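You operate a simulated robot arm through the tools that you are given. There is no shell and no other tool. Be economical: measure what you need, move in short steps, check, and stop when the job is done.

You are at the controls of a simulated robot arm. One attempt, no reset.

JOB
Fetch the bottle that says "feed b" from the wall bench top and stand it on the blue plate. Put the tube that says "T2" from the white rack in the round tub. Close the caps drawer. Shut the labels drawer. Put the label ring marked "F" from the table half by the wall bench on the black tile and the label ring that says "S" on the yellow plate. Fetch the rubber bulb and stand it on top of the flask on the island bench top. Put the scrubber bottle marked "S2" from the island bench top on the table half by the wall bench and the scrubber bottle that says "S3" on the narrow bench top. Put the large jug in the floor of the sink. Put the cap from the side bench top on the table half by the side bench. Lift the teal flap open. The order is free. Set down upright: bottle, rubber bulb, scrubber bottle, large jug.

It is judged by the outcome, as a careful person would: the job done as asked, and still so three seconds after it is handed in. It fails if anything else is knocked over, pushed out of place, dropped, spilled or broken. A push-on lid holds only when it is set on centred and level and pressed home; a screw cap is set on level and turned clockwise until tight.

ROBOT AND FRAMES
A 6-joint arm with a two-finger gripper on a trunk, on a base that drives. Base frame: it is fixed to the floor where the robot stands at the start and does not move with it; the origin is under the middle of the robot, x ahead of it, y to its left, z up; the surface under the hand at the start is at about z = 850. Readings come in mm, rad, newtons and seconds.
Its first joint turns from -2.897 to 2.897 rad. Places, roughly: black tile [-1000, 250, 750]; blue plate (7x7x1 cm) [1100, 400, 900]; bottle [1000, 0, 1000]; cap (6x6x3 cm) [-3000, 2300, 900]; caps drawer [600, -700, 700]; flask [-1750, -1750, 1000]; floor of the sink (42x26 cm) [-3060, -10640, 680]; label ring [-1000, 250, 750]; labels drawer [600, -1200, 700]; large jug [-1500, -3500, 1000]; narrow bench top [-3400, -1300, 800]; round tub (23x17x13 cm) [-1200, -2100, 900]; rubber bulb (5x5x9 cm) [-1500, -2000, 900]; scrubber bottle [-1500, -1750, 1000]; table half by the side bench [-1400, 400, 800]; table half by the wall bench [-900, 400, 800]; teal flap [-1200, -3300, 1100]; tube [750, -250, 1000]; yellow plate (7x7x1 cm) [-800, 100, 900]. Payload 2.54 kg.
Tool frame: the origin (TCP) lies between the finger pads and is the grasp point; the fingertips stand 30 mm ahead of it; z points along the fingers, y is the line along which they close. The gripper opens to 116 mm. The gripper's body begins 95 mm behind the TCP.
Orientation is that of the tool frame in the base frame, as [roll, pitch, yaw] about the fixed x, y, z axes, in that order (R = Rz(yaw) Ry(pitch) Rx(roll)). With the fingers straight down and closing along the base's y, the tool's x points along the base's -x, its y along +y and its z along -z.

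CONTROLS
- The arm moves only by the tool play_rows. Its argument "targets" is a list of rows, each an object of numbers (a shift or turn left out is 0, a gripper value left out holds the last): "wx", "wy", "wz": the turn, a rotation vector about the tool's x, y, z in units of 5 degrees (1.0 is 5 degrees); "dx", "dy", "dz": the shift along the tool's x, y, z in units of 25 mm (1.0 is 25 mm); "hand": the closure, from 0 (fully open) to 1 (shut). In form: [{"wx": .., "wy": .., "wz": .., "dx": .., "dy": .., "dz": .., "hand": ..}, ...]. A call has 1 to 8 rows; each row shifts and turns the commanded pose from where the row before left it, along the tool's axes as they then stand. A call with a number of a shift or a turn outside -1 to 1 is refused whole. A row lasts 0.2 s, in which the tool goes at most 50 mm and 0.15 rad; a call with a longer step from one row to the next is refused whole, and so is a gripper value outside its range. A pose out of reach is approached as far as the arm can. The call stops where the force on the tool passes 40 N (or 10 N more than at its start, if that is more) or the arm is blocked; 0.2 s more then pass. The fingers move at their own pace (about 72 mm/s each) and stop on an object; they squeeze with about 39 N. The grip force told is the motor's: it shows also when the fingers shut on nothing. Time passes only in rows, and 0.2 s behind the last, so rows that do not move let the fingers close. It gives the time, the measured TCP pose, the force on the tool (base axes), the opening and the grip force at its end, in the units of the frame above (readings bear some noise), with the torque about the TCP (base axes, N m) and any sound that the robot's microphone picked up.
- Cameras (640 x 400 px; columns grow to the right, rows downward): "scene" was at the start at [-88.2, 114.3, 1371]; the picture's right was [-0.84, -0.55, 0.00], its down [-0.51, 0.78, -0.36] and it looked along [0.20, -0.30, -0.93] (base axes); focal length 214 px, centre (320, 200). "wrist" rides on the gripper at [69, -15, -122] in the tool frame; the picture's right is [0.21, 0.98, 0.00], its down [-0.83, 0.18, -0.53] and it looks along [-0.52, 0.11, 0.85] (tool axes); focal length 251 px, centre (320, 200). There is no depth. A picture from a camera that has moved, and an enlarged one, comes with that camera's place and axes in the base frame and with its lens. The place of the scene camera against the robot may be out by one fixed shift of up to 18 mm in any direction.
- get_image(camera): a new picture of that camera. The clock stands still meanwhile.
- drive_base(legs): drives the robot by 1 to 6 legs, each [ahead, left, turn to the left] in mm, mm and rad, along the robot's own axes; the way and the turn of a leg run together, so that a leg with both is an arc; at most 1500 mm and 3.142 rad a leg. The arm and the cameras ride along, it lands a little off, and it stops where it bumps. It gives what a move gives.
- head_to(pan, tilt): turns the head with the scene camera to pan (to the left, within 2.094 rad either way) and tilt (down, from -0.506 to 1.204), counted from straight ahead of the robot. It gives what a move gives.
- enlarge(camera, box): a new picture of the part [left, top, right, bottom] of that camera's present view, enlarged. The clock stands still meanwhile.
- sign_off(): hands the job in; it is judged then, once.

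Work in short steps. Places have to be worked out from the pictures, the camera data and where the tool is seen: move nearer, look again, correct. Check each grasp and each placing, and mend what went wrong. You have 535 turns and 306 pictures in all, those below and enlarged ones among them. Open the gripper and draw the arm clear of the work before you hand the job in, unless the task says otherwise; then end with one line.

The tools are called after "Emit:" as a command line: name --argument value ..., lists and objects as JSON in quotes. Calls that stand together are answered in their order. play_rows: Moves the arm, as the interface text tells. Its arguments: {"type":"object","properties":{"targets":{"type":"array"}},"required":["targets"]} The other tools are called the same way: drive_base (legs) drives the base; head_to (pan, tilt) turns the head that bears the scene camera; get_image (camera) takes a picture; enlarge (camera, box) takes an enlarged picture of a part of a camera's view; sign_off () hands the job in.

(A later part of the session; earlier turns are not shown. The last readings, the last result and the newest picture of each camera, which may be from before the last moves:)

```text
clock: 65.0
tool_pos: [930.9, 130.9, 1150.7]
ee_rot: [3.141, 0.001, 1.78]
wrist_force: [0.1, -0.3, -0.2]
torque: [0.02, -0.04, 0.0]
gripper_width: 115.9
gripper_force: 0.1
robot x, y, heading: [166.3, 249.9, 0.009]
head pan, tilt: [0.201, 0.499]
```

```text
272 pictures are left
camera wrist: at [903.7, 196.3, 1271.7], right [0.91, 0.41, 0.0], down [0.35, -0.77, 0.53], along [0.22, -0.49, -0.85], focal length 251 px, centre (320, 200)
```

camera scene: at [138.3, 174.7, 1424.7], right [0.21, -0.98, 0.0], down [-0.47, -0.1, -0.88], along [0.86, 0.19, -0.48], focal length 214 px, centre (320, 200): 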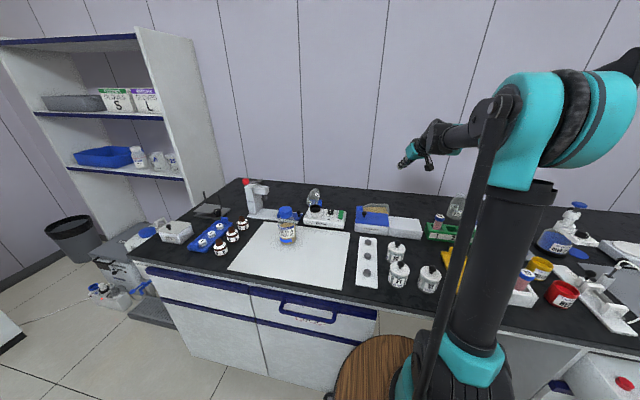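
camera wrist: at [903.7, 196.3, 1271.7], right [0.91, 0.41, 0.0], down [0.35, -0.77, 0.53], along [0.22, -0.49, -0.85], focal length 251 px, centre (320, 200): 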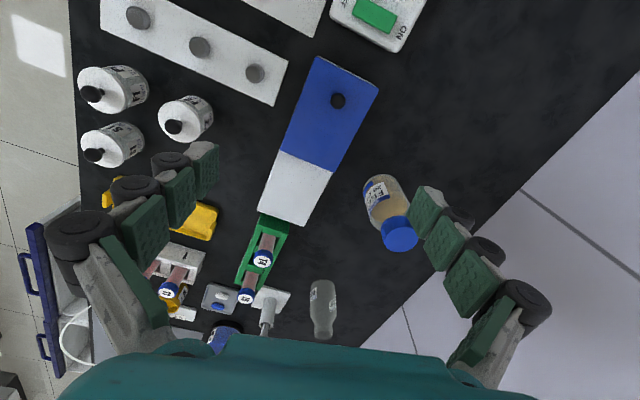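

Robot now at (166, 250). Turn the tool to look at N2 and align for its axis.

Emit:
play_rows --targets '[{"wz": -1, "dx": 0.9}, {"wz": -1, "dx": 0.9}, {"wz": -1, "dx": 0.9}, {"wz": -1, "dx": 0.9}, {"wz": -1, "dx": 0.7, "dy": 0.5}, {"wz": -1, "dx": 0.7, "dy": 0.5}, {"wz": -1, "dx": 0.5, "dy": 0.7}, {"wz": -1, "dx": 0.5, "dy": 0.8}]'

Emit:
play_rows --targets '[{"wz": -1}, {"wz": -1}, {"wz": -1}, {"wz": -1}, {"wz": -0.35}]'

Emit:
get_image --camera "wrist"

```text
clock: 66.8
tool_pos: [911.4, 304.1, 1149.6]
ee_rot: [-3.14, 0.001, 2.481]
wrist_force: [0.3, 0.5, 0.9]
torque: [0.04, -0.01, -0.02]
gripper_width: 115.7
gripper_force: 0.1
robot x, y, heading: [164.9, 246.9, 0.009]
head pan, tilt: [0.201, 0.499]
```

```text
clock: 68.0
tool_pos: [912.2, 302.5, 1150.6]
ee_rot: [3.141, 0.001, 2.86]
wrist_force: [-0.9, -0.2, 0.7]
torque: [0.02, -0.03, 0.02]
gripper_width: 115.9
gripper_force: 0.1
robot x, y, heading: [166.4, 250.1, 0.01]
head pan, tilt: [0.201, 0.499]
```

```text
271 pictures are left
camera wrist: at [842.4, 307.6, 1271.4], right [0.07, 1.0, 0.0], down [0.84, -0.06, 0.53], along [0.53, -0.04, -0.85], focal length 251 px, centre (320, 200)
```

wrist: 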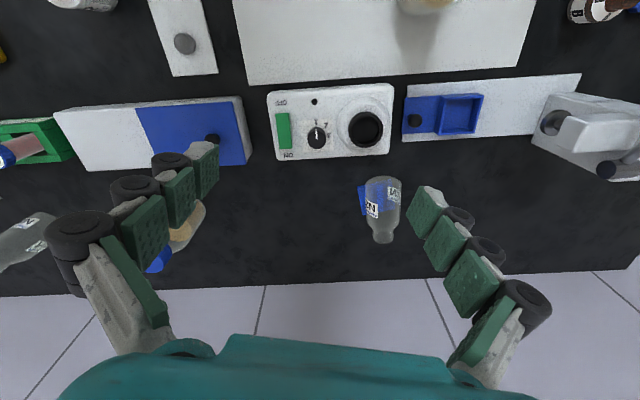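

Emit:
play_rows --targets '[{"dx": -0.657, "dy": 0.85, "dz": 0.8}, {"dx": -0.657, "dy": 0.85, "dz": 0.8}, {"dx": -0.657, "dy": 0.85, "dz": 0.8}, {"dx": -0.657, "dy": 0.85, "dz": 0.8}, {"dx": -0.657, "dy": 0.85, "dz": 0.8}, {"dx": -0.657, "dy": 0.85, "dz": 0.8}]'

Emit:
get_image --camera "wrist"

```text
clock: 69.4
tool_pos: [1041.8, 396.1, 1029.2]
ee_rot: [3.141, 0.0, 2.858]
wrist_force: [-0.4, -0.3, 0.4]
torque: [0.04, -0.03, 0.0]
gripper_width: 116.2
gripper_force: 0.0
robot x, y, heading: [164.6, 253.1, 0.011]
head pan, tilt: [0.201, 0.499]
```

```text
270 pictures are left
camera wrist: at [973.1, 402.0, 1151.7], right [0.07, 1.0, 0.0], down [0.84, -0.06, 0.53], along [0.53, -0.04, -0.85], focal length 251 px, centre (320, 200)
```

wrist: 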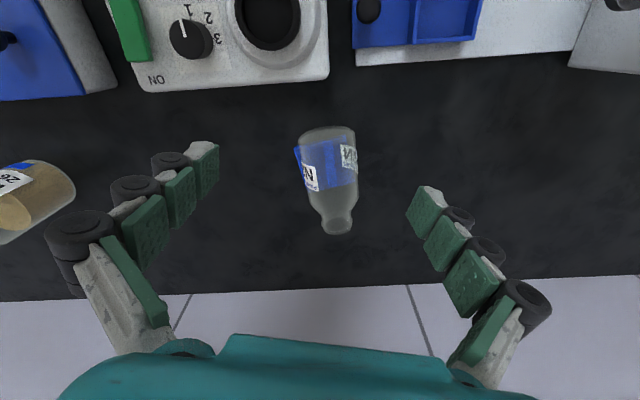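

N2 axis now clear: base ~(1063, 401), neck ~(1196, 410), lying on the plate (centre ~1105, 402). Align and descend.

Emit:
play_rows --targets '[{"wz": -1}, {"wz": -1}, {"wz": -1}, {"wz": -1}, {"dx": -0.95, "dy": 0.04}, {"dx": -0.95, "dy": 0.04}, {"dx": -0.95, "dy": 0.04}]'

Emit:
play_rows --targets '[{"dz": 0.8}, {"dz": 0.8}, {"dz": 0.8}, {"dz": 0.8}]'

Emit:
get_image --camera "wrist"

```text
clock: 71.0
tool_pos: [1113.1, 404.9, 1031.0]
ee_rot: [-3.141, -0.001, -3.076]
wrist_force: [0.4, 0.3, 0.5]
torque: [-0.02, -0.07, 0.01]
gripper_width: 115.9
gripper_force: 0.1
robot x, y, heading: [165.8, 248.2, 0.012]
head pan, tilt: [0.201, 0.499]
```

```text
clock: 72.0
tool_pos: [1112.6, 404.7, 950.4]
ee_rot: [3.142, 0.0, -3.075]
wrist_force: [-0.1, -0.2, -0.2]
torque: [-0.01, 0.0, 0.0]
gripper_width: 115.8
gripper_force: 0.0
robot x, y, heading: [165.6, 250.5, 0.012]
head pan, tilt: [0.201, 0.499]
```

```text
269 pictures are left
camera wrist: at [1045.9, 385.5, 1071.0], right [-0.28, 0.96, 0.0], down [0.81, 0.24, 0.53], along [0.51, 0.15, -0.85], focal length 251 px, centre (320, 200)
```

wrist: 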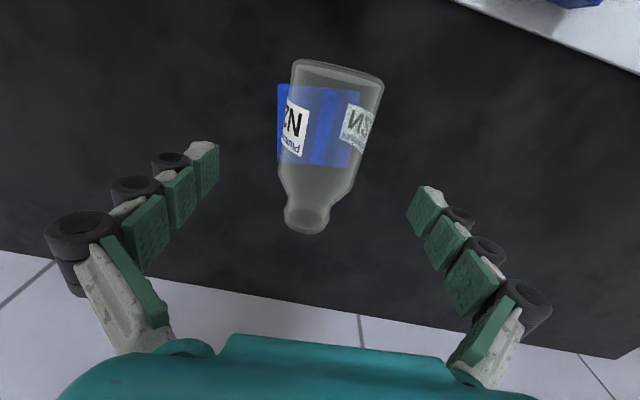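

Emit:
play_rows --targets '[{"dz": 0.7, "wz": -0.3}, {"dz": 0.7, "dx": 0.1, "dy": 0.05}, {"dz": 0.7}]'

Emit:
play_rows --targets '[{"hand": 1}, {"hand": 1}, {"hand": 1}, {"hand": 1}, {"hand": 1}]'

Emit:
get_image --camera "wrist"

```text
clock: 72.8
tool_pos: [1110.4, 404.8, 896.8]
ee_rot: [-3.14, 0.001, -3.049]
wrist_force: [-1.0, 0.0, -0.5]
torque: [-0.01, 0.02, 0.04]
gripper_width: 115.9
gripper_force: 0.1
robot x, y, heading: [168.4, 249.5, 0.011]
head pan, tilt: [0.201, 0.499]
```

```text
clock: 74.0
tool_pos: [1110.3, 405.9, 897.5]
ee_rot: [3.142, -0.001, -3.049]
wrist_force: [0.2, 0.0, 0.1]
torque: [0.02, 0.02, 0.12]
gripper_width: 61.7
gripper_force: 38.7
robot x, y, heading: [165.6, 250.5, 0.012]
head pan, tilt: [0.201, 0.499]
```

```text
268 pictures are left
camera wrist: at [1044.2, 384.6, 1019.1], right [-0.3, 0.95, 0.0], down [0.81, 0.26, 0.53], along [0.51, 0.16, -0.85], focal length 251 px, centre (320, 200)
```

wrist: 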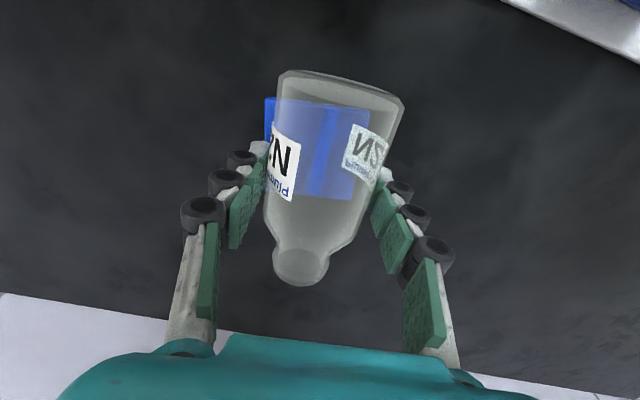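

N2 gripped (62 mm). Lift slowly.

Emit:
play_rows --targets '[{"dz": -0.2}, {"dz": -0.4}, {"dz": -0.5}, {"dz": -0.6}, {"dz": -0.7}, {"dz": -0.7}, {"dz": -0.7}, {"dz": -0.5}]'

Emit:
get_image --camera "wrist"

Emit:
get_image --camera "scene"

```text
clock: 75.8
tool_pos: [1111.3, 404.9, 1005.5]
ee_rot: [3.141, 0.0, -3.049]
wrist_force: [0.3, -0.1, -1.4]
torque: [0.0, -0.01, -0.03]
gripper_width: 58.7
gripper_force: 39.5
robot x, y, heading: [165.0, 249.3, 0.011]
head pan, tilt: [0.201, 0.499]
```

```text
267 pictures are left
camera wrist: at [1044.3, 384.4, 1126.4], right [-0.3, 0.95, 0.0], down [0.81, 0.26, 0.53], along [0.51, 0.16, -0.85], focal length 251 px, centre (320, 200)
```

wrist: 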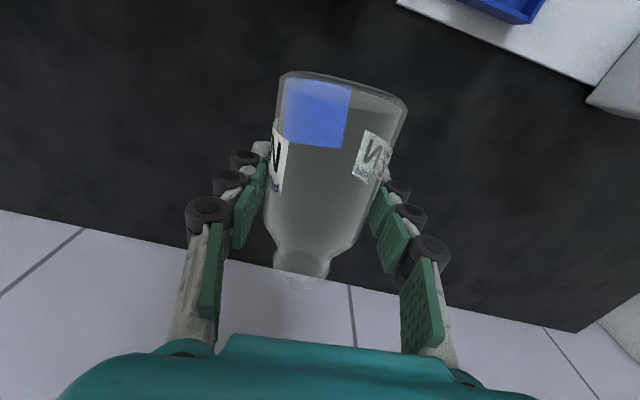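

```text
266 pictures are left
camera scene: at [136.7, 429.2, 1424.7], right [0.21, -0.98, 0.0], down [-0.47, -0.1, -0.88], along [0.86, 0.18, -0.48], focal length 214 px, centre (320, 200)
```

scene: 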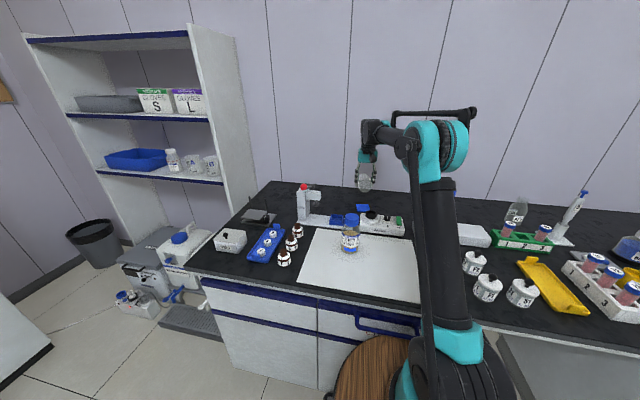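

The width fell from 61.7 to 58.7: the grip is above the equator and creeping. I'll move it a little right over free bench and set it back down for a deeper regrip.

Emit:
play_rows --targets '[{"dy": -0.3}, {"dy": -0.5}, {"dy": -0.7}, {"dy": -0.7}, {"dy": -0.7}, {"dy": -0.7}, {"dy": -0.5}, {"dy": -0.3}]'

Emit:
play_rows --targets '[{"dz": 0.3}, {"dz": 0.5}, {"dz": 0.6}, {"dz": 0.6}, {"dz": 0.6}, {"dz": 0.5}, {"dz": 0.4}, {"dz": 0.3}]'

Emit:
get_image --camera "wrist"

```text
clock: 77.6
tool_pos: [1119.4, 297.6, 1005.1]
ee_rot: [3.141, 0.0, -3.05]
wrist_force: [0.1, -0.3, -1.4]
torque: [-0.01, 0.0, 0.0]
gripper_width: 59.0
gripper_force: 39.0
robot x, y, heading: [167.7, 245.4, 0.009]
head pan, tilt: [0.201, 0.499]
```

```text
clock: 79.4
tool_pos: [1120.1, 296.1, 909.8]
ee_rot: [-3.141, -0.001, -3.048]
wrist_force: [0.0, -0.3, -1.4]
torque: [0.02, -0.04, 0.03]
gripper_width: 58.6
gripper_force: 39.4
robot x, y, heading: [168.1, 251.3, 0.009]
head pan, tilt: [0.201, 0.499]
```

```text
265 pictures are left
camera wrist: at [1053.8, 275.3, 1031.6], right [-0.3, 0.95, 0.0], down [0.81, 0.26, 0.53], along [0.51, 0.16, -0.85], focal length 251 px, centre (320, 200)
```

wrist: 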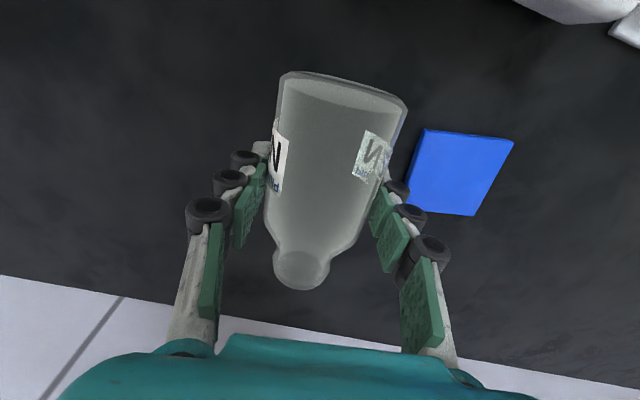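

Emit:
play_rows --targets '[{"dz": 0.3}, {"dz": 0.2}, {"dz": 0.12}]'

Emit:
play_rows --targets '[{"dz": 0.1}, {"dz": 0.1}]'

```text
clock: 80.2
tool_pos: [1120.5, 296.5, 894.0]
ee_rot: [-3.141, 0.0, -3.049]
wrist_force: [0.1, 0.3, -1.0]
torque: [-0.01, -0.01, 0.05]
gripper_width: 58.8
gripper_force: 39.0
robot x, y, heading: [166.7, 250.6, 0.006]
head pan, tilt: [0.201, 0.499]
```

```text
clock: 80.8
tool_pos: [1120.0, 297.2, 889.0]
ee_rot: [-3.141, 0.0, -3.049]
wrist_force: [-0.5, 0.3, -1.3]
torque: [-0.04, 0.01, 0.0]
gripper_width: 58.8
gripper_force: 38.9
robot x, y, heading: [168.2, 251.2, 0.012]
head pan, tilt: [0.201, 0.499]
```

Emit:
play_rows --targets '[{"dz": 0.1}, {"dz": 0.1}]'

Emit:
play_rows --targets '[{"dz": 0.08}, {"dz": 0.08}]'

```text
clock: 81.4
tool_pos: [1119.7, 298.4, 886.0]
ee_rot: [3.141, 0.003, -3.049]
wrist_force: [7.9, 10.8, 31.8]
torque: [0.08, 0.12, -0.07]
gripper_width: 59.6
gripper_force: 38.7
robot x, y, heading: [167.1, 249.9, 0.012]
head pan, tilt: [0.201, 0.499]
```

```text
clock: 81.8
tool_pos: [1120.2, 298.7, 885.8]
ee_rot: [3.14, 0.003, -3.047]
wrist_force: [-3.9, 0.5, 15.5]
torque: [-0.04, 0.07, -0.07]
gripper_width: 59.5
gripper_force: 39.4
robot x, y, heading: [168.9, 250.8, 0.01]
head pan, tilt: [0.201, 0.499]
stopped in row 1: the force on the tool passed its limit at 45 N (the readings are from after the stop); the commanded pose is now the measured one
```

Emit:
play_rows --targets '[{"hand": 0.4}, {"hand": 0.35}, {"dz": 0.08, "hand": 0.35}, {"dz": 0.06}]'

Emit:
get_image --camera "wrist"

```text
clock: 82.8
tool_pos: [1120.9, 297.7, 879.4]
ee_rot: [3.139, 0.0, -3.047]
wrist_force: [0.0, 0.1, 0.0]
torque: [0.0, 0.01, 0.03]
gripper_width: 75.4
gripper_force: 0.0
robot x, y, heading: [168.9, 254.1, 0.009]
head pan, tilt: [0.201, 0.499]
```

```text
264 pictures are left
camera wrist: at [1054.3, 276.7, 1001.9], right [-0.3, 0.95, 0.0], down [0.81, 0.26, 0.54], along [0.51, 0.16, -0.84], focal length 251 px, centre (320, 200)
```

wrist: 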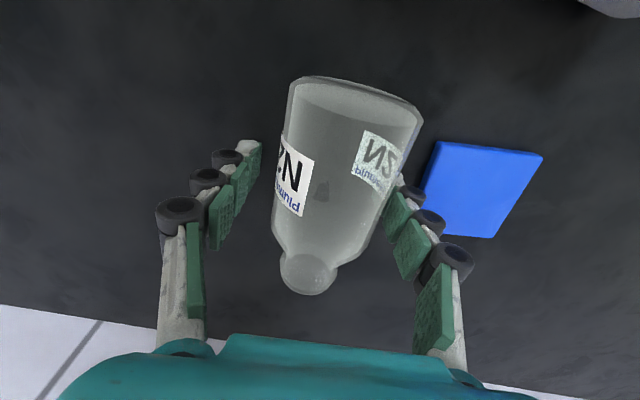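

Emit:
play_rows --targets '[{"hand": 0.5, "dz": -0.04}, {"hand": 1}, {"hand": 1}, {"hand": 1}, {"hand": 1}]'

Emit:
play_rows --targets '[{"dz": -0.2}, {"dz": -0.4}, {"dz": -0.5}, {"dz": -0.6}, {"dz": -0.7}, {"dz": -0.7}, {"dz": -0.7}, {"dz": -0.5}]'

Emit:
get_image --camera "wrist"

```text
clock: 84.0
tool_pos: [1120.4, 299.1, 881.5]
ee_rot: [-3.142, 0.002, -3.049]
wrist_force: [-0.5, 0.4, -0.7]
torque: [0.01, 0.01, 0.0]
gripper_width: 58.5
gripper_force: 38.7
robot x, y, heading: [169.0, 249.0, 0.011]
head pan, tilt: [0.201, 0.499]
```

```text
clock: 85.8
tool_pos: [1120.2, 297.3, 988.7]
ee_rot: [3.14, 0.002, -3.048]
wrist_force: [0.4, -0.1, -2.6]
torque: [0.0, 0.0, 0.02]
gripper_width: 58.6
gripper_force: 38.8
robot x, y, heading: [169.4, 249.7, 0.012]
head pan, tilt: [0.201, 0.499]
```

```text
263 pictures are left
camera wrist: at [1054.0, 276.7, 1110.6], right [-0.3, 0.95, 0.0], down [0.81, 0.26, 0.54], along [0.51, 0.16, -0.84], focal length 251 px, centre (320, 200)
```

wrist: 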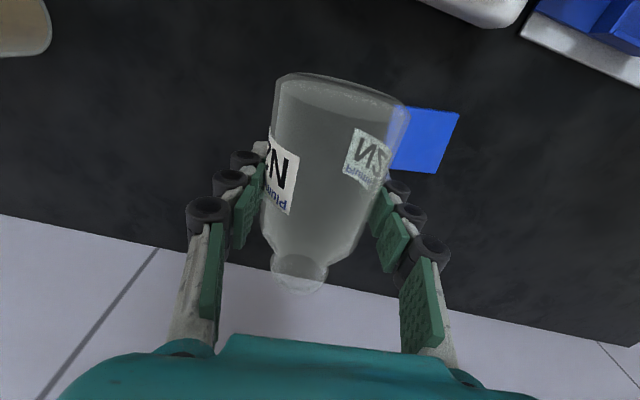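

Grip stable at 58.6 mm. Yaw -70° then pitch 90° to stand N2 upright, hand coming from the left-front where the bench is free.

Emit:
play_rows --targets '[{"wz": 0.5}, {"wz": 1}, {"wz": 1}, {"wz": 1}, {"wz": 1}, {"wz": 1}, {"wz": 1}, {"wz": 1}]'

Emit:
play_rows --targets '[{"wz": 1}, {"wz": 1}, {"wz": 1}, {"wz": 1}, {"wz": 1}, {"wz": 1}, {"wz": 0.5}]'

Emit:
play_rows --targets '[{"wy": -0.6}, {"wy": -0.8}, {"wy": -0.8}, {"wy": -0.8}, {"wy": -0.8}, {"wy": -0.8}, {"wy": -0.8}, {"wy": -0.8}]'

Emit:
play_rows --targets '[{"wy": -0.8}, {"wy": -0.8}, {"wy": -0.8}, {"wy": -0.8}, {"wy": -0.8}, {"wy": -0.8}, {"wy": -0.8}, {"wy": -0.6}]'

Emit:
get_image --camera "wrist"

Emit:
get_image --camera "scene"

```text
clock: 87.6
tool_pos: [1120.7, 297.5, 987.7]
ee_rot: [3.141, -0.001, 2.578]
wrist_force: [-0.5, 0.5, -1.7]
torque: [0.0, -0.02, -0.01]
gripper_width: 58.5
gripper_force: 38.5
robot x, y, heading: [162.7, 252.2, 0.007]
head pan, tilt: [0.201, 0.499]
```

```text
clock: 89.2
tool_pos: [1121.0, 297.3, 987.8]
ee_rot: [3.14, -0.002, 2.012]
wrist_force: [0.7, 0.3, -1.7]
torque: [0.01, 0.0, 0.01]
gripper_width: 58.2
gripper_force: 39.2
robot x, y, heading: [169.0, 246.6, 0.006]
head pan, tilt: [0.201, 0.499]
```

```text
clock: 91.0
tool_pos: [1121.4, 298.0, 988.2]
ee_rot: [3.139, 0.541, 2.014]
wrist_force: [1.6, 0.8, -2.3]
torque: [-0.02, 0.02, 0.02]
gripper_width: 58.6
gripper_force: 39.0
robot x, y, heading: [165.3, 253.8, 0.013]
head pan, tilt: [0.201, 0.499]
```

```text
clock: 92.8
tool_pos: [1120.4, 298.3, 990.2]
ee_rot: [3.138, 1.083, 2.01]
wrist_force: [-0.2, 0.6, -1.7]
torque: [0.0, 0.0, 0.0]
gripper_width: 58.5
gripper_force: 39.1
robot x, y, heading: [168.4, 247.2, 0.012]
head pan, tilt: [0.201, 0.499]
```

```text
262 pictures are left
camera wrist: at [1048.2, 418.2, 984.8], right [0.84, 0.51, -0.19], down [0.13, 0.15, 0.98], along [0.53, -0.85, 0.06], focal length 251 px, centre (320, 200)
```

wrist: 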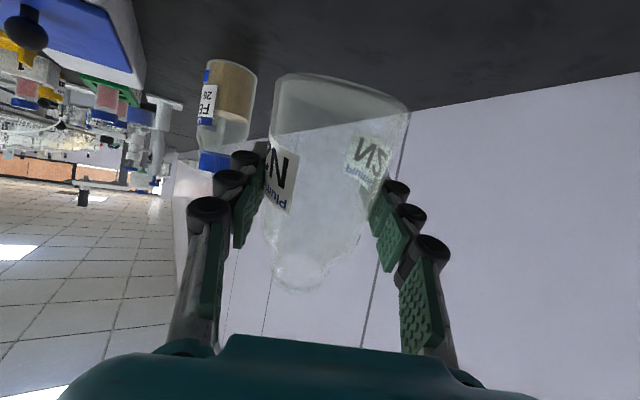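

```text
261 pictures are left
camera scene: at [136.6, 429.2, 1424.7], right [0.21, -0.98, 0.0], down [-0.47, -0.1, -0.88], along [0.86, 0.18, -0.48], focal length 214 px, centre (320, 200)
```

scene: 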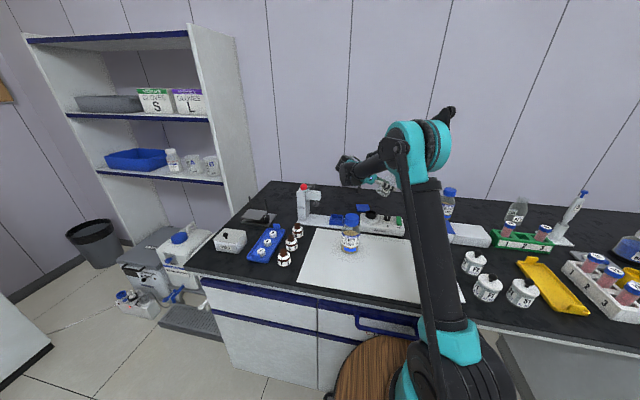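

Emit:
play_rows --targets '[{"wy": -0.8}, {"wy": -0.8}, {"wy": -0.8}, {"wy": -0.8}, {"wy": -0.8}, {"wy": -0.8}, {"wy": -0.78}]'

Emit:
enlarge --camera "scene" --box '[310, 150, 470, 250]'

Emit:
get_image --camera "wrist"

```text
clock: 94.4
tool_pos: [1121.1, 297.9, 988.3]
ee_rot: [2.31, 1.569, 1.179]
wrist_force: [0.3, -0.9, -1.7]
torque: [0.05, 0.03, -0.01]
gripper_width: 58.3
gripper_force: 39.0
robot x, y, heading: [166.2, 251.7, 0.003]
head pan, tilt: [0.201, 0.499]
```

```text
4.00 times, centred on (390, 200) of scene
camera zoom: at [136.6, 429.2, 1424.7], right [0.21, -0.98, 0.0], down [-0.47, -0.1, -0.88], along [0.86, 0.18, -0.48], focal length 858 px, centre (40, 200)
```

zoom: 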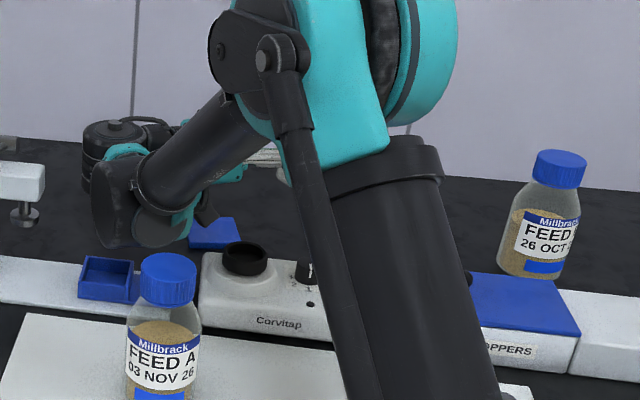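

```text
259 pictures are left
camera wrist: at [1055.8, 402.3, 919.6], right [0.88, 0.42, -0.21], down [-0.06, 0.56, 0.83], along [0.46, -0.72, 0.52], focal length 251 px, centre (320, 200)
```

wrist: 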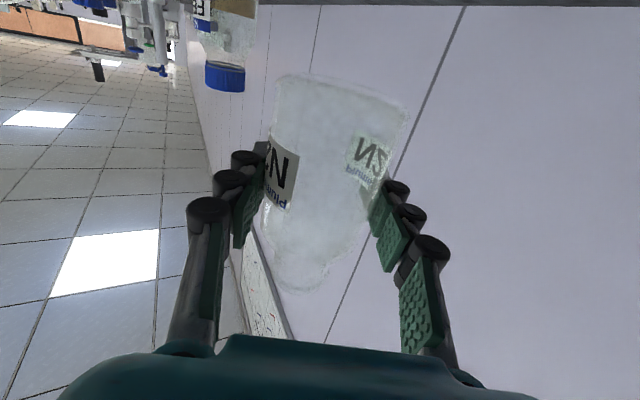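

The wrist camera would now be below the hand and hit the bench, so this roll direction is wrong. I'll roll back, lay N2 down again, and regrip with the tool turned 180°.

Emit:
play_rows --targets '[{"wy": 0.8}, {"wy": 1}, {"wy": 1}, {"wy": 1}, {"wy": 1}, {"wy": 1}, {"wy": 1}, {"wy": 1}]'

Emit:
play_rows --targets '[{"wy": 1}, {"wy": 1}, {"wy": 1}, {"wy": 1}, {"wy": 1}, {"wy": 1}, {"wy": 1}, {"wy": 1}]'

Emit:
play_rows --targets '[{"wy": 1}, {"wy": 1}, {"wy": 0.18}, {"dz": 0.5}, {"dz": 0.7}, {"dz": 0.7}, {"dz": 0.7}, {"dz": 0.5}]'

Emit:
play_rows --targets '[{"dz": 0.4}, {"dz": 0.3}, {"dz": 0.16}]'

Emit:
get_image --camera "wrist"

```text
clock: 96.2
tool_pos: [1121.2, 298.0, 988.6]
ee_rot: [3.14, 0.888, 2.012]
wrist_force: [0.1, -0.2, -1.0]
torque: [-0.03, 0.0, -0.05]
gripper_width: 58.3
gripper_force: 39.7
robot x, y, heading: [167.9, 248.8, 0.006]
head pan, tilt: [0.201, 0.499]
```

```text
clock: 98.0
tool_pos: [1121.2, 298.4, 988.9]
ee_rot: [3.139, 0.188, 2.01]
wrist_force: [0.3, 0.1, -0.7]
torque: [-0.03, -0.03, -0.01]
gripper_width: 58.5
gripper_force: 39.2
robot x, y, heading: [167.9, 250.4, 0.01]
head pan, tilt: [0.201, 0.499]
```

```text
clock: 99.8
tool_pos: [1120.1, 298.7, 910.6]
ee_rot: [3.14, -0.002, 2.013]
wrist_force: [-0.6, 0.5, -0.9]
torque: [-0.02, 0.01, 0.01]
gripper_width: 58.4
gripper_force: 39.0
robot x, y, heading: [168.4, 248.6, 0.011]
head pan, tilt: [0.201, 0.499]
```

```text
clock: 100.6
tool_pos: [1121.4, 297.7, 889.2]
ee_rot: [3.139, -0.002, 2.012]
wrist_force: [-0.2, -0.6, -1.6]
torque: [0.02, 0.0, 0.02]
gripper_width: 58.2
gripper_force: 39.1
robot x, y, heading: [165.5, 246.2, 0.011]
head pan, tilt: [0.201, 0.499]
```

```text
258 pictures are left
camera wrist: at [1078.4, 354.0, 1011.3], right [0.79, 0.61, 0.0], down [0.52, -0.67, 0.53], along [0.33, -0.42, -0.85], focal length 251 px, centre (320, 200)
```

wrist: 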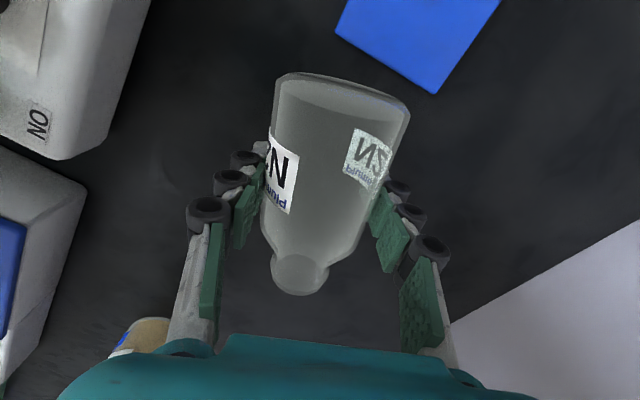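

Emit:
play_rows --targets '[{"dz": 0.14}, {"dz": 0.1}, {"dz": 0.06}]'

Emit:
play_rows --targets '[{"hand": 0.45}, {"hand": 0.4}, {"hand": 0.1}, {"hand": 0}, {"dz": -0.8}, {"dz": -1}, {"dz": -1}, {"dz": -1}]'

Emit:
play_rows --targets '[{"wz": -1}, {"wz": -1}, {"wz": -1}, {"wz": -1}, {"wz": -1}, {"wz": -1}, {"wz": -1}, {"wz": -1}]'

Emit:
play_rows --targets '[{"wz": -1}, {"wz": -1}, {"wz": -1}, {"wz": -1}, {"wz": -1}, {"wz": -1}, {"wz": -1}, {"wz": -1}]'

Emit:
play_rows --targets '[{"wz": -1}, {"wz": -1}, {"wz": -1}, {"wz": -1}, {"wz": -1}, {"wz": -1}, {"wz": -1}, {"wz": -1}]'

Emit:
play_rows --targets '[{"wz": -1}, {"wz": -1}, {"wz": -1}, {"wz": -1}, {"wz": -1}, {"wz": -1}, {"wz": -1}, {"wz": -1}]'

Emit:
play_rows --targets '[{"wz": -1}, {"wz": -1}, {"wz": -1}, {"wz": -1}]'

Emit:
get_image --camera "wrist"

```text
clock: 101.4
tool_pos: [1121.0, 298.9, 882.6]
ee_rot: [3.14, -0.002, 2.012]
wrist_force: [-0.3, 0.4, -1.5]
torque: [0.01, 0.04, -0.01]
gripper_width: 58.2
gripper_force: 39.5
robot x, y, heading: [168.6, 249.9, 0.008]
head pan, tilt: [0.201, 0.499]
```

```text
clock: 103.2
tool_pos: [1122.2, 298.2, 977.0]
ee_rot: [3.139, -0.002, 2.012]
wrist_force: [-0.4, 0.1, -0.5]
torque: [-0.02, 0.03, -0.01]
gripper_width: 115.8
gripper_force: 0.0
robot x, y, heading: [166.3, 251.1, 0.007]
head pan, tilt: [0.201, 0.499]
```

```text
clock: 105.0
tool_pos: [1121.0, 299.0, 977.3]
ee_rot: [3.141, -0.001, 2.712]
wrist_force: [0.0, 0.6, 0.0]
torque: [0.0, 0.02, -0.01]
gripper_width: 115.7
gripper_force: 0.0
robot x, y, heading: [169.2, 247.7, 0.005]
head pan, tilt: [0.201, 0.499]
```

```text
clock: 106.8
tool_pos: [1120.5, 297.4, 976.6]
ee_rot: [3.14, 0.003, -2.873]
wrist_force: [0.2, 0.4, 1.0]
torque: [-0.01, -0.01, -0.01]
gripper_width: 116.0
gripper_force: 0.2
robot x, y, heading: [166.1, 250.5, 0.009]
head pan, tilt: [0.201, 0.499]
```

```text
clock: 108.6
tool_pos: [1120.2, 297.5, 976.4]
ee_rot: [-3.14, 0.002, -2.175]
wrist_force: [-1.3, 0.4, 0.6]
torque: [0.01, -0.02, 0.02]
gripper_width: 116.1
gripper_force: 0.0
robot x, y, heading: [166.3, 248.4, 0.012]
head pan, tilt: [0.201, 0.499]
```

```text
clock: 110.4
tool_pos: [1120.9, 297.1, 977.5]
ee_rot: [-3.14, 0.002, -1.477]
wrist_force: [0.2, -0.4, -0.1]
torque: [0.03, -0.02, -0.04]
gripper_width: 115.9
gripper_force: 0.1
robot x, y, heading: [166.7, 250.8, 0.013]
head pan, tilt: [0.201, 0.499]
```

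```text
clock: 111.4
tool_pos: [1120.8, 298.2, 977.4]
ee_rot: [-3.141, 0.003, -1.128]
wrist_force: [-0.4, 0.2, -0.1]
torque: [-0.02, 0.04, 0.01]
gripper_width: 115.7
gripper_force: 0.1
robot x, y, heading: [166.1, 249.5, 0.007]
head pan, tilt: [0.201, 0.499]
```

```text
257 pictures are left
camera wrist: at [1164.9, 242.3, 1098.6], right [-0.79, -0.61, 0.0], down [-0.52, 0.67, 0.53], along [-0.33, 0.42, -0.85], focal length 251 px, centre (320, 200)
```

wrist: 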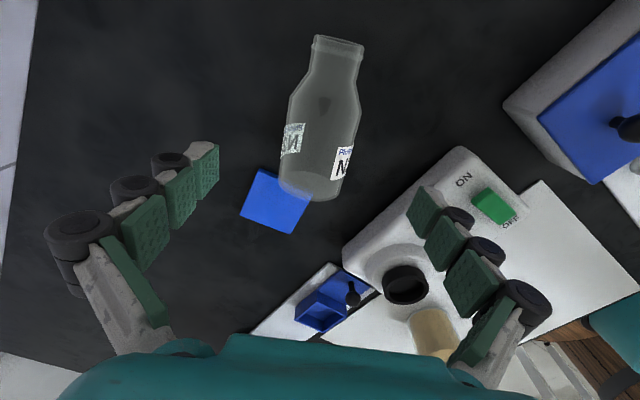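

Clear view: N2 base ~(1096, 341), neck ~(1151, 237). Tilt 20° toward the base end and descend on the body.

Emit:
play_rows --targets '[{"wy": -1}, {"wy": -1}, {"wy": -1}, {"wy": -1}]'

Emit:
get_image --camera "wrist"

```text
clock: 112.4
tool_pos: [1120.5, 298.8, 977.6]
ee_rot: [-3.14, 0.35, -1.126]
wrist_force: [-0.9, -0.9, 0.1]
torque: [-0.03, -0.03, -0.01]
gripper_width: 115.9
gripper_force: 0.0
robot x, y, heading: [169.8, 249.9, 0.008]
head pan, tilt: [0.201, 0.499]
```

```text
256 pictures are left
camera wrist: at [1180.7, 208.4, 1067.8], right [-0.8, -0.6, -0.08], down [-0.42, 0.46, 0.79], along [-0.44, 0.66, -0.61], focal length 251 px, centre (320, 200)
```

wrist: 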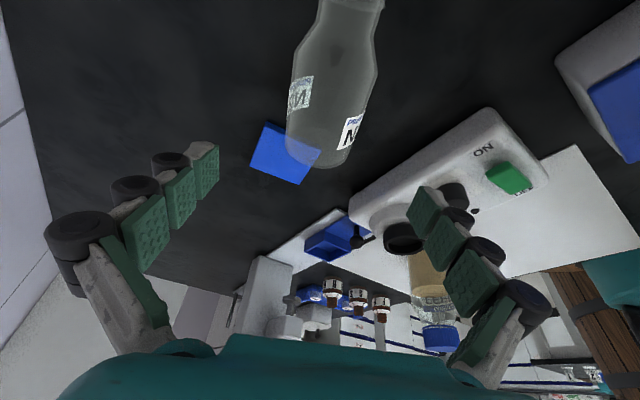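

Emit:
play_rows --targets '[{"dx": 0.3, "dy": 0.01, "dz": 0.694}, {"dx": 0.3, "dy": 0.01, "dz": 0.694}, {"dx": 0.3, "dy": 0.01, "dz": 0.694}, {"dx": 0.3, "dy": 0.01, "dz": 0.694}, {"dx": 0.3, "dy": 0.01, "dz": 0.694}]'

Emit:
play_rows --targets '[{"hand": 1}, {"hand": 1}, {"hand": 1}, {"hand": 1}, {"hand": 1}]'

Emit:
play_rows --targets '[{"dx": -0.07, "dz": -0.2}, {"dx": -0.14, "dz": -0.4}, {"dx": -0.2, "dz": -0.55}, {"dx": -0.2, "dz": -0.55}, {"dx": -0.2, "dz": -0.55}, {"dx": -0.2, "dz": -0.55}]'

Emit:
get_image --camera "wrist"

```text
clock: 113.6
tool_pos: [1122.4, 293.8, 883.0]
ee_rot: [-3.14, 0.351, -1.126]
wrist_force: [-0.2, 0.1, -0.2]
torque: [-0.03, -0.01, -0.03]
gripper_width: 116.1
gripper_force: 0.2
robot x, y, heading: [168.6, 248.5, 0.012]
head pan, tilt: [0.201, 0.499]
```

```text
clock: 114.8
tool_pos: [1122.5, 292.5, 883.4]
ee_rot: [-3.139, 0.353, -1.129]
wrist_force: [-0.1, 0.3, 0.0]
torque: [0.0, 0.05, -0.02]
gripper_width: 62.0
gripper_force: 39.5
robot x, y, heading: [168.3, 249.4, 0.007]
head pan, tilt: [0.201, 0.499]
```

```text
clock: 116.2
tool_pos: [1122.2, 291.9, 957.9]
ee_rot: [-3.139, 0.351, -1.131]
wrist_force: [0.1, 0.3, -1.5]
torque: [-0.02, 0.02, 0.0]
gripper_width: 61.9
gripper_force: 38.5
robot x, y, heading: [167.1, 248.7, 0.005]
head pan, tilt: [0.201, 0.499]
```

```text
255 pictures are left
camera wrist: at [1182.8, 202.5, 1048.0], right [-0.8, -0.6, -0.08], down [-0.42, 0.46, 0.78], along [-0.44, 0.66, -0.62], focal length 251 px, centre (320, 200)
```

wrist: 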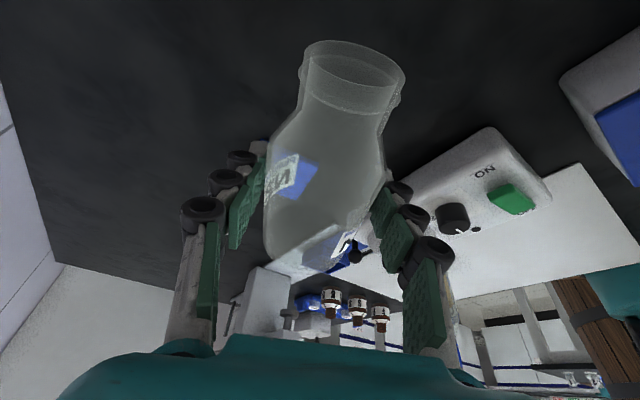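

Held. Roll upright by 90°.

Emit:
play_rows --targets '[{"wy": 0.6}, {"wy": 0.8}, {"wy": 0.8}, {"wy": 0.8}, {"wy": 0.8}, {"wy": 0.8}, {"wy": 0.8}, {"wy": 0.8}]'

Emit:
play_rows --targets '[{"wy": 0.8}, {"wy": 0.8}, {"wy": 0.8}, {"wy": 0.8}, {"wy": 0.8}, {"wy": 0.8}, {"wy": 0.8}, {"wy": 0.8}]'

Emit:
play_rows --targets '[{"wy": 0.8}, {"wy": 0.8}, {"wy": 0.8}, {"wy": 0.8}, {"wy": 0.8}, {"wy": 0.6}, {"wy": 0.8}]'

Emit:
get_image --camera "wrist"

Emit:
enlarge --camera "scene" --box '[310, 130, 470, 230]'

```text
clock: 118.0
tool_pos: [1122.1, 290.2, 958.1]
ee_rot: [-3.14, -0.193, -1.129]
wrist_force: [0.0, 0.2, -1.5]
torque: [0.0, -0.05, -0.02]
gripper_width: 61.9
gripper_force: 39.3
robot x, y, heading: [167.6, 252.6, 0.007]
head pan, tilt: [0.201, 0.499]
```

```text
clock: 119.8
tool_pos: [1121.7, 291.8, 958.4]
ee_rot: [-3.14, -0.75, -1.131]
wrist_force: [-0.2, 0.1, -2.2]
torque: [0.01, 0.0, 0.0]
gripper_width: 62.0
gripper_force: 38.5
robot x, y, heading: [168.5, 249.4, 0.007]
head pan, tilt: [0.201, 0.499]
```

```text
clock: 121.4
tool_pos: [1121.9, 291.3, 958.0]
ee_rot: [-3.135, -1.222, -1.133]
wrist_force: [0.2, -0.2, -0.5]
torque: [0.01, 0.01, 0.0]
gripper_width: 62.0
gripper_force: 39.8
robot x, y, heading: [166.1, 249.6, 0.011]
head pan, tilt: [0.201, 0.499]
```

```text
254 pictures are left
camera wrist: at [1097.9, 381.3, 1064.2], right [-0.85, -0.48, 0.2], down [-0.5, 0.63, -0.59], along [0.16, -0.61, -0.78], focal length 251 px, centre (320, 200)
```

wrist: 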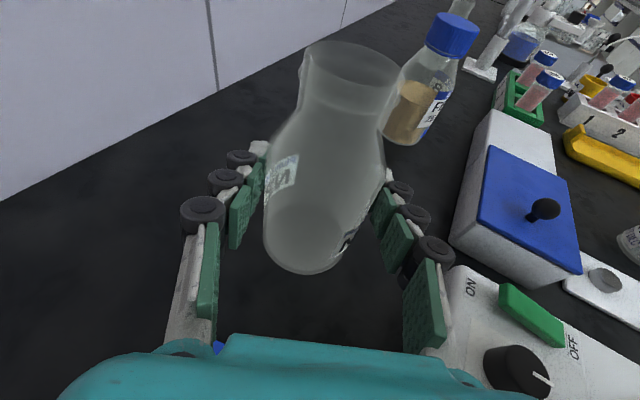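

```text
4.00 times, centred on (390, 180) of scene
camera zoom: at [136.6, 429.2, 1424.7], right [0.21, -0.98, 0.0], down [-0.47, -0.1, -0.88], along [0.86, 0.18, -0.48], focal length 858 px, centre (40, 280)
```

zoom: 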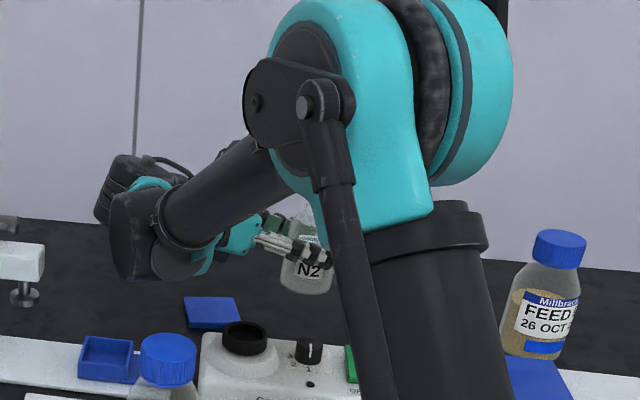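

N2 is upright in the grip. Carry it to its original spot (~1152, 165) and lower.

Emit:
play_rows --targets '[{"dx": 0.216, "dy": 0.134, "dz": 0.595}, {"dx": 0.216, "dy": 0.134, "dz": 0.595}, {"dx": 0.216, "dy": 0.134, "dz": 0.595}, {"dx": 0.216, "dy": 0.134, "dz": 0.595}, {"dx": 0.216, "dy": 0.134, "dz": 0.595}, {"dx": 0.216, "dy": 0.134, "dz": 0.595}, {"dx": 0.216, "dy": 0.134, "dz": 0.595}, {"dx": 0.216, "dy": 0.134, "dz": 0.595}]'

Emit:
play_rows --targets '[{"dx": -0.35, "dz": 0.127}, {"dx": -0.35, "dz": 0.127}, {"dx": -0.35, "dz": 0.127}, {"dx": -0.35, "dz": 0.127}]'

Emit:
play_rows --targets '[{"dx": -0.2, "dz": 0.073}, {"dx": -0.1, "dz": 0.036}]'

Emit:
get_image --camera "wrist"

```text
clock: 123.2
tool_pos: [1153.0, 166.3, 956.8]
ee_rot: [-3.139, -1.221, -1.135]
wrist_force: [0.2, 0.8, -2.4]
torque: [0.02, 0.01, 0.01]
gripper_width: 61.9
gripper_force: 38.7
robot x, y, heading: [168.6, 246.0, 0.009]
head pan, tilt: [0.201, 0.499]
```

```text
clock: 124.2
tool_pos: [1151.9, 166.4, 918.5]
ee_rot: [-3.137, -1.22, -1.133]
wrist_force: [0.2, -0.3, -2.1]
torque: [0.01, 0.02, 0.01]
gripper_width: 62.3
gripper_force: 39.0
robot x, y, heading: [168.1, 248.2, 0.011]
head pan, tilt: [0.201, 0.499]
```

```text
clock: 124.8
tool_pos: [1151.8, 166.6, 911.4]
ee_rot: [-3.138, -1.219, -1.133]
wrist_force: [-0.7, -0.1, -1.3]
torque: [0.01, 0.0, 0.02]
gripper_width: 61.9
gripper_force: 39.9
robot x, y, heading: [166.6, 249.4, 0.01]
head pan, tilt: [0.201, 0.499]
```

```text
252 pictures are left
camera wrist: at [1127.6, 255.5, 1018.0], right [-0.85, -0.48, 0.2], down [-0.5, 0.63, -0.59], along [0.16, -0.6, -0.78], focal length 251 px, centre (320, 200)
```

wrist: 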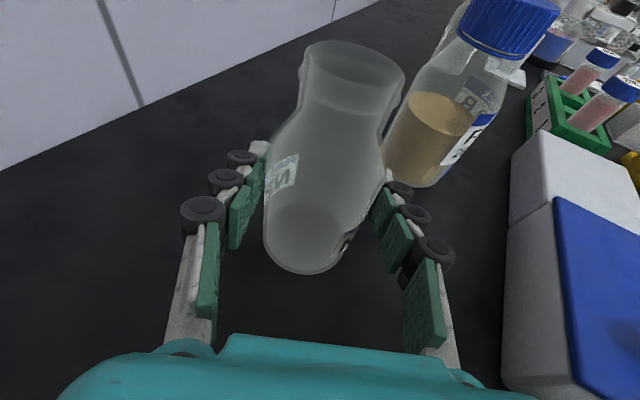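

Emit:
play_rows --targets '[{"dx": -0.1, "dz": 0.036}, {"dx": -0.1, "dz": 0.036}]'

Emit:
play_rows --targets '[{"dx": -0.08, "dz": 0.03}]'

Emit:
play_rows --targets '[{"dx": -0.08, "dz": 0.03}]'

```text
clock: 125.4
tool_pos: [1151.5, 167.4, 908.2]
ee_rot: [-3.137, -1.221, -1.132]
wrist_force: [0.1, 3.0, 19.0]
torque: [-0.49, -0.24, 0.01]
gripper_width: 62.3
gripper_force: 38.7
robot x, y, heading: [165.7, 248.2, 0.008]
head pan, tilt: [0.201, 0.499]
```

```text
clock: 125.8
tool_pos: [1151.4, 167.3, 906.4]
ee_rot: [-3.134, -1.221, -1.135]
wrist_force: [-1.7, 5.4, 18.3]
torque: [-0.27, -0.14, -0.04]
gripper_width: 62.0
gripper_force: 39.4
robot x, y, heading: [167.7, 252.9, 0.006]
head pan, tilt: [0.201, 0.499]
```

```text
clock: 126.2
tool_pos: [1151.9, 166.8, 903.2]
ee_rot: [-3.133, -1.223, -1.135]
wrist_force: [1.2, 6.5, 20.2]
torque: [-0.03, -0.09, 0.03]
gripper_width: 61.8
gripper_force: 39.1
robot x, y, heading: [165.4, 248.8, 0.013]
head pan, tilt: [0.201, 0.499]
```

On the bench. Release and back off along the tool axis.

Emit:
play_rows --targets '[{"hand": 0.42}, {"hand": 0.35}, {"hand": 0.25}, {"hand": 0.25}]'

Emit:
play_rows --targets '[{"dz": -0.5}, {"dz": -0.8}, {"dz": -0.8}, {"dz": -0.8}, {"dz": -0.8}, {"dz": -0.8}]'

Emit:
get_image --camera "wrist"

Emit:
get_image --camera "scene"

```text
clock: 127.2
tool_pos: [1151.2, 167.0, 903.1]
ee_rot: [-3.137, -1.221, -1.134]
wrist_force: [0.3, 0.8, 0.0]
torque: [-0.03, 0.01, 0.0]
gripper_width: 87.2
gripper_force: 0.1
robot x, y, heading: [165.5, 254.6, 0.012]
head pan, tilt: [0.201, 0.499]
```

```text
clock: 128.6
tool_pos: [1107.2, 261.8, 940.9]
ee_rot: [-3.138, -1.219, -1.134]
wrist_force: [0.1, 0.5, -0.6]
torque: [-0.03, 0.01, 0.02]
gripper_width: 87.3
gripper_force: 0.1
robot x, y, heading: [167.2, 252.0, 0.014]
head pan, tilt: [0.201, 0.499]
```

```text
251 pictures are left
camera wrist: at [1082.6, 350.3, 1047.6], right [-0.85, -0.48, 0.2], down [-0.5, 0.63, -0.59], along [0.16, -0.6, -0.78], focal length 251 px, centre (320, 200)
```

wrist: 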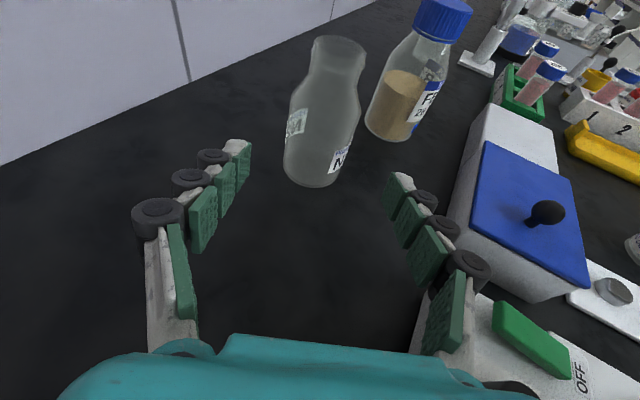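

```text
250 pictures are left
camera scene: at [136.8, 429.1, 1424.7], right [0.21, -0.98, 0.0], down [-0.47, -0.1, -0.88], along [0.86, 0.18, -0.48], focal length 214 px, centre (320, 200)
```

scene: 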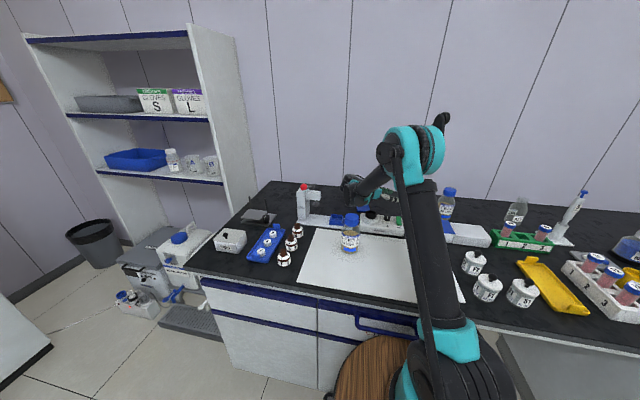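

N2 stands where it was. Now raise, return the tool vertical, and go to FEED B at ~(1110, 20).

Emit:
play_rows --targets '[{"dx": 1, "dz": -0.36, "hand": 0}, {"dx": 1, "dz": -0.36}, {"dx": 1, "dz": -0.36}, {"dx": 1, "dz": -0.36}, {"dx": 1, "dz": -0.36}, {"dx": 1, "dz": -0.36}, {"dx": 1, "dz": -0.36}, {"wy": -1}]'

Emit:
play_rows --targets '[{"wy": -1}, {"wy": -1}, {"wy": -1}, {"wy": -1}, {"wy": -1}, {"wy": -1}, {"wy": -1}, {"wy": -1}]'

Emit:
play_rows --targets '[{"wy": -1}, {"wy": -1}, {"wy": -1}, {"wy": -1}, {"wy": -0.98}]'

Emit:
get_image --camera "wrist"

```text
clock: 130.4
tool_pos: [1108.0, 260.8, 1127.3]
ee_rot: [-3.137, -1.132, -1.134]
wrist_force: [0.3, 0.7, 0.3]
torque: [0.02, 0.05, -0.01]
gripper_width: 116.1
gripper_force: 0.1
robot x, y, heading: [164.4, 249.0, 0.007]
head pan, tilt: [0.201, 0.499]
```

```text
clock: 132.2
tool_pos: [1107.1, 260.9, 1127.3]
ee_rot: [-3.139, -0.432, -1.13]
wrist_force: [0.0, 0.5, 0.1]
torque: [-0.03, 0.02, -0.01]
gripper_width: 116.3
gripper_force: 0.0
robot x, y, heading: [169.9, 250.1, 0.011]
head pan, tilt: [0.201, 0.499]
```

```text
clock: 133.4
tool_pos: [1107.4, 261.8, 1126.6]
ee_rot: [-3.14, 0.002, -1.129]
wrist_force: [-0.2, -0.3, 0.3]
torque: [-0.06, -0.02, 0.01]
gripper_width: 116.2
gripper_force: 0.0
robot x, y, heading: [166.4, 251.9, 0.007]
head pan, tilt: [0.201, 0.499]
```

```text
249 pictures are left
camera wrist: at [1150.9, 205.2, 1248.7], right [-0.79, -0.61, 0.0], down [-0.52, 0.67, 0.53], along [-0.33, 0.42, -0.85], focal length 251 px, centre (320, 200)
```

wrist: 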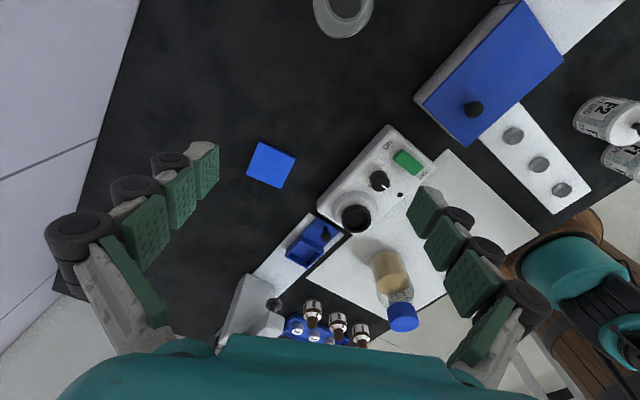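

Rotate the yaw back to standard so the camera faces FEED B, then approach.

Emit:
play_rows --targets '[{"wz": 1}, {"wz": 1}, {"wz": 1}, {"wz": 1}, {"wz": 1}, {"wz": 1}, {"wz": 1}, {"wz": 1}]'

Emit:
play_rows --targets '[{"wz": 1}, {"wz": 1}, {"wz": 1}, {"wz": 1}, {"wz": 1}, {"wz": 1}, {"wz": 1}, {"wz": 1}]'

Emit:
play_rows --targets '[{"wz": 1}, {"wz": 1}, {"wz": 1}, {"wz": 1}, {"wz": 1}, {"wz": 1}, {"wz": 1}]'

Emit:
play_rows --targets '[{"dy": -1}, {"dy": -1}, {"dy": -1}, {"dy": -1}, {"dy": -1}, {"dy": -1}, {"dy": -1}, {"dy": -1}]'

Emit:
get_image --camera "wrist"

```text
clock: 135.2
tool_pos: [1107.1, 261.1, 1127.5]
ee_rot: [-3.14, 0.0, -1.828]
wrist_force: [0.1, 0.5, -0.3]
torque: [0.0, -0.01, 0.02]
gripper_width: 116.1
gripper_force: 0.1
robot x, y, heading: [168.8, 248.0, 0.014]
head pan, tilt: [0.201, 0.499]
```

```text
clock: 137.0
tool_pos: [1107.7, 259.9, 1127.4]
ee_rot: [3.141, 0.001, -2.528]
wrist_force: [-0.2, 0.8, 0.2]
torque: [0.0, -0.02, 0.02]
gripper_width: 115.8
gripper_force: 0.1
robot x, y, heading: [170.0, 250.3, 0.004]
head pan, tilt: [0.201, 0.499]
```

```text
clock: 138.6
tool_pos: [1107.3, 261.1, 1126.3]
ee_rot: [-3.141, 0.001, -3.137]
wrist_force: [0.1, -0.1, -0.9]
torque: [0.01, 0.03, -0.01]
gripper_width: 115.8
gripper_force: 0.1
robot x, y, heading: [166.9, 249.8, 0.013]
head pan, tilt: [0.201, 0.499]
```

```text
clock: 140.4
tool_pos: [1107.6, 60.4, 1127.7]
ee_rot: [3.141, 0.0, -3.137]
wrist_force: [0.1, 0.2, 0.2]
torque: [-0.05, -0.02, 0.01]
gripper_width: 115.9
gripper_force: 0.0
robot x, y, heading: [165.8, 246.3, 0.01]
head pan, tilt: [0.201, 0.499]
```

```text
248 pictures are left
camera wrist: at [1039.7, 45.6, 1248.4], right [-0.22, 0.98, 0.0], down [0.82, 0.19, 0.54], along [0.52, 0.12, -0.84], focal length 251 px, centre (320, 200)
```

wrist: 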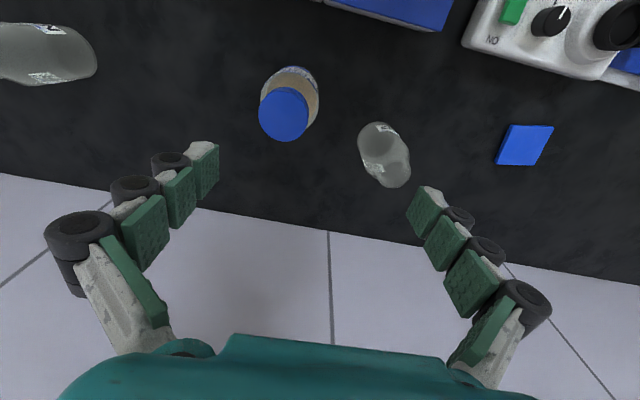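

Cap centre at ~(1107, 24). Descend vertically with the pads deep on the body.

Emit:
play_rows --targets '[{"dy": -0.73}, {"dy": -0.73}, {"dz": 1}, {"dz": 1}, {"dz": 1}, {"dz": 1}]'

Emit:
get_image --camera "wrist"

```text
clock: 141.8
tool_pos: [1108.5, 23.9, 1026.2]
ee_rot: [3.141, 0.002, -3.135]
wrist_force: [-0.7, 0.3, -0.4]
torque: [-0.01, 0.01, 0.01]
gripper_width: 116.1
gripper_force: 0.0
robot x, y, heading: [168.1, 251.8, 0.01]
head pan, tilt: [0.201, 0.499]
```

```text
247 pictures are left
camera wrist: at [1039.9, 8.5, 1148.1], right [-0.22, 0.98, 0.0], down [0.82, 0.19, 0.54], along [0.52, 0.12, -0.84], focal length 251 px, centre (320, 200)
```

wrist: 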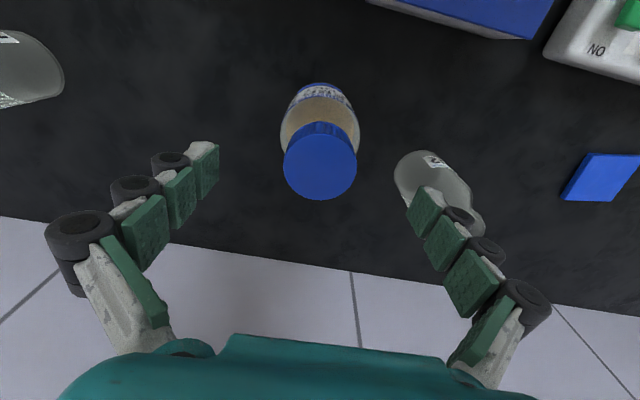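

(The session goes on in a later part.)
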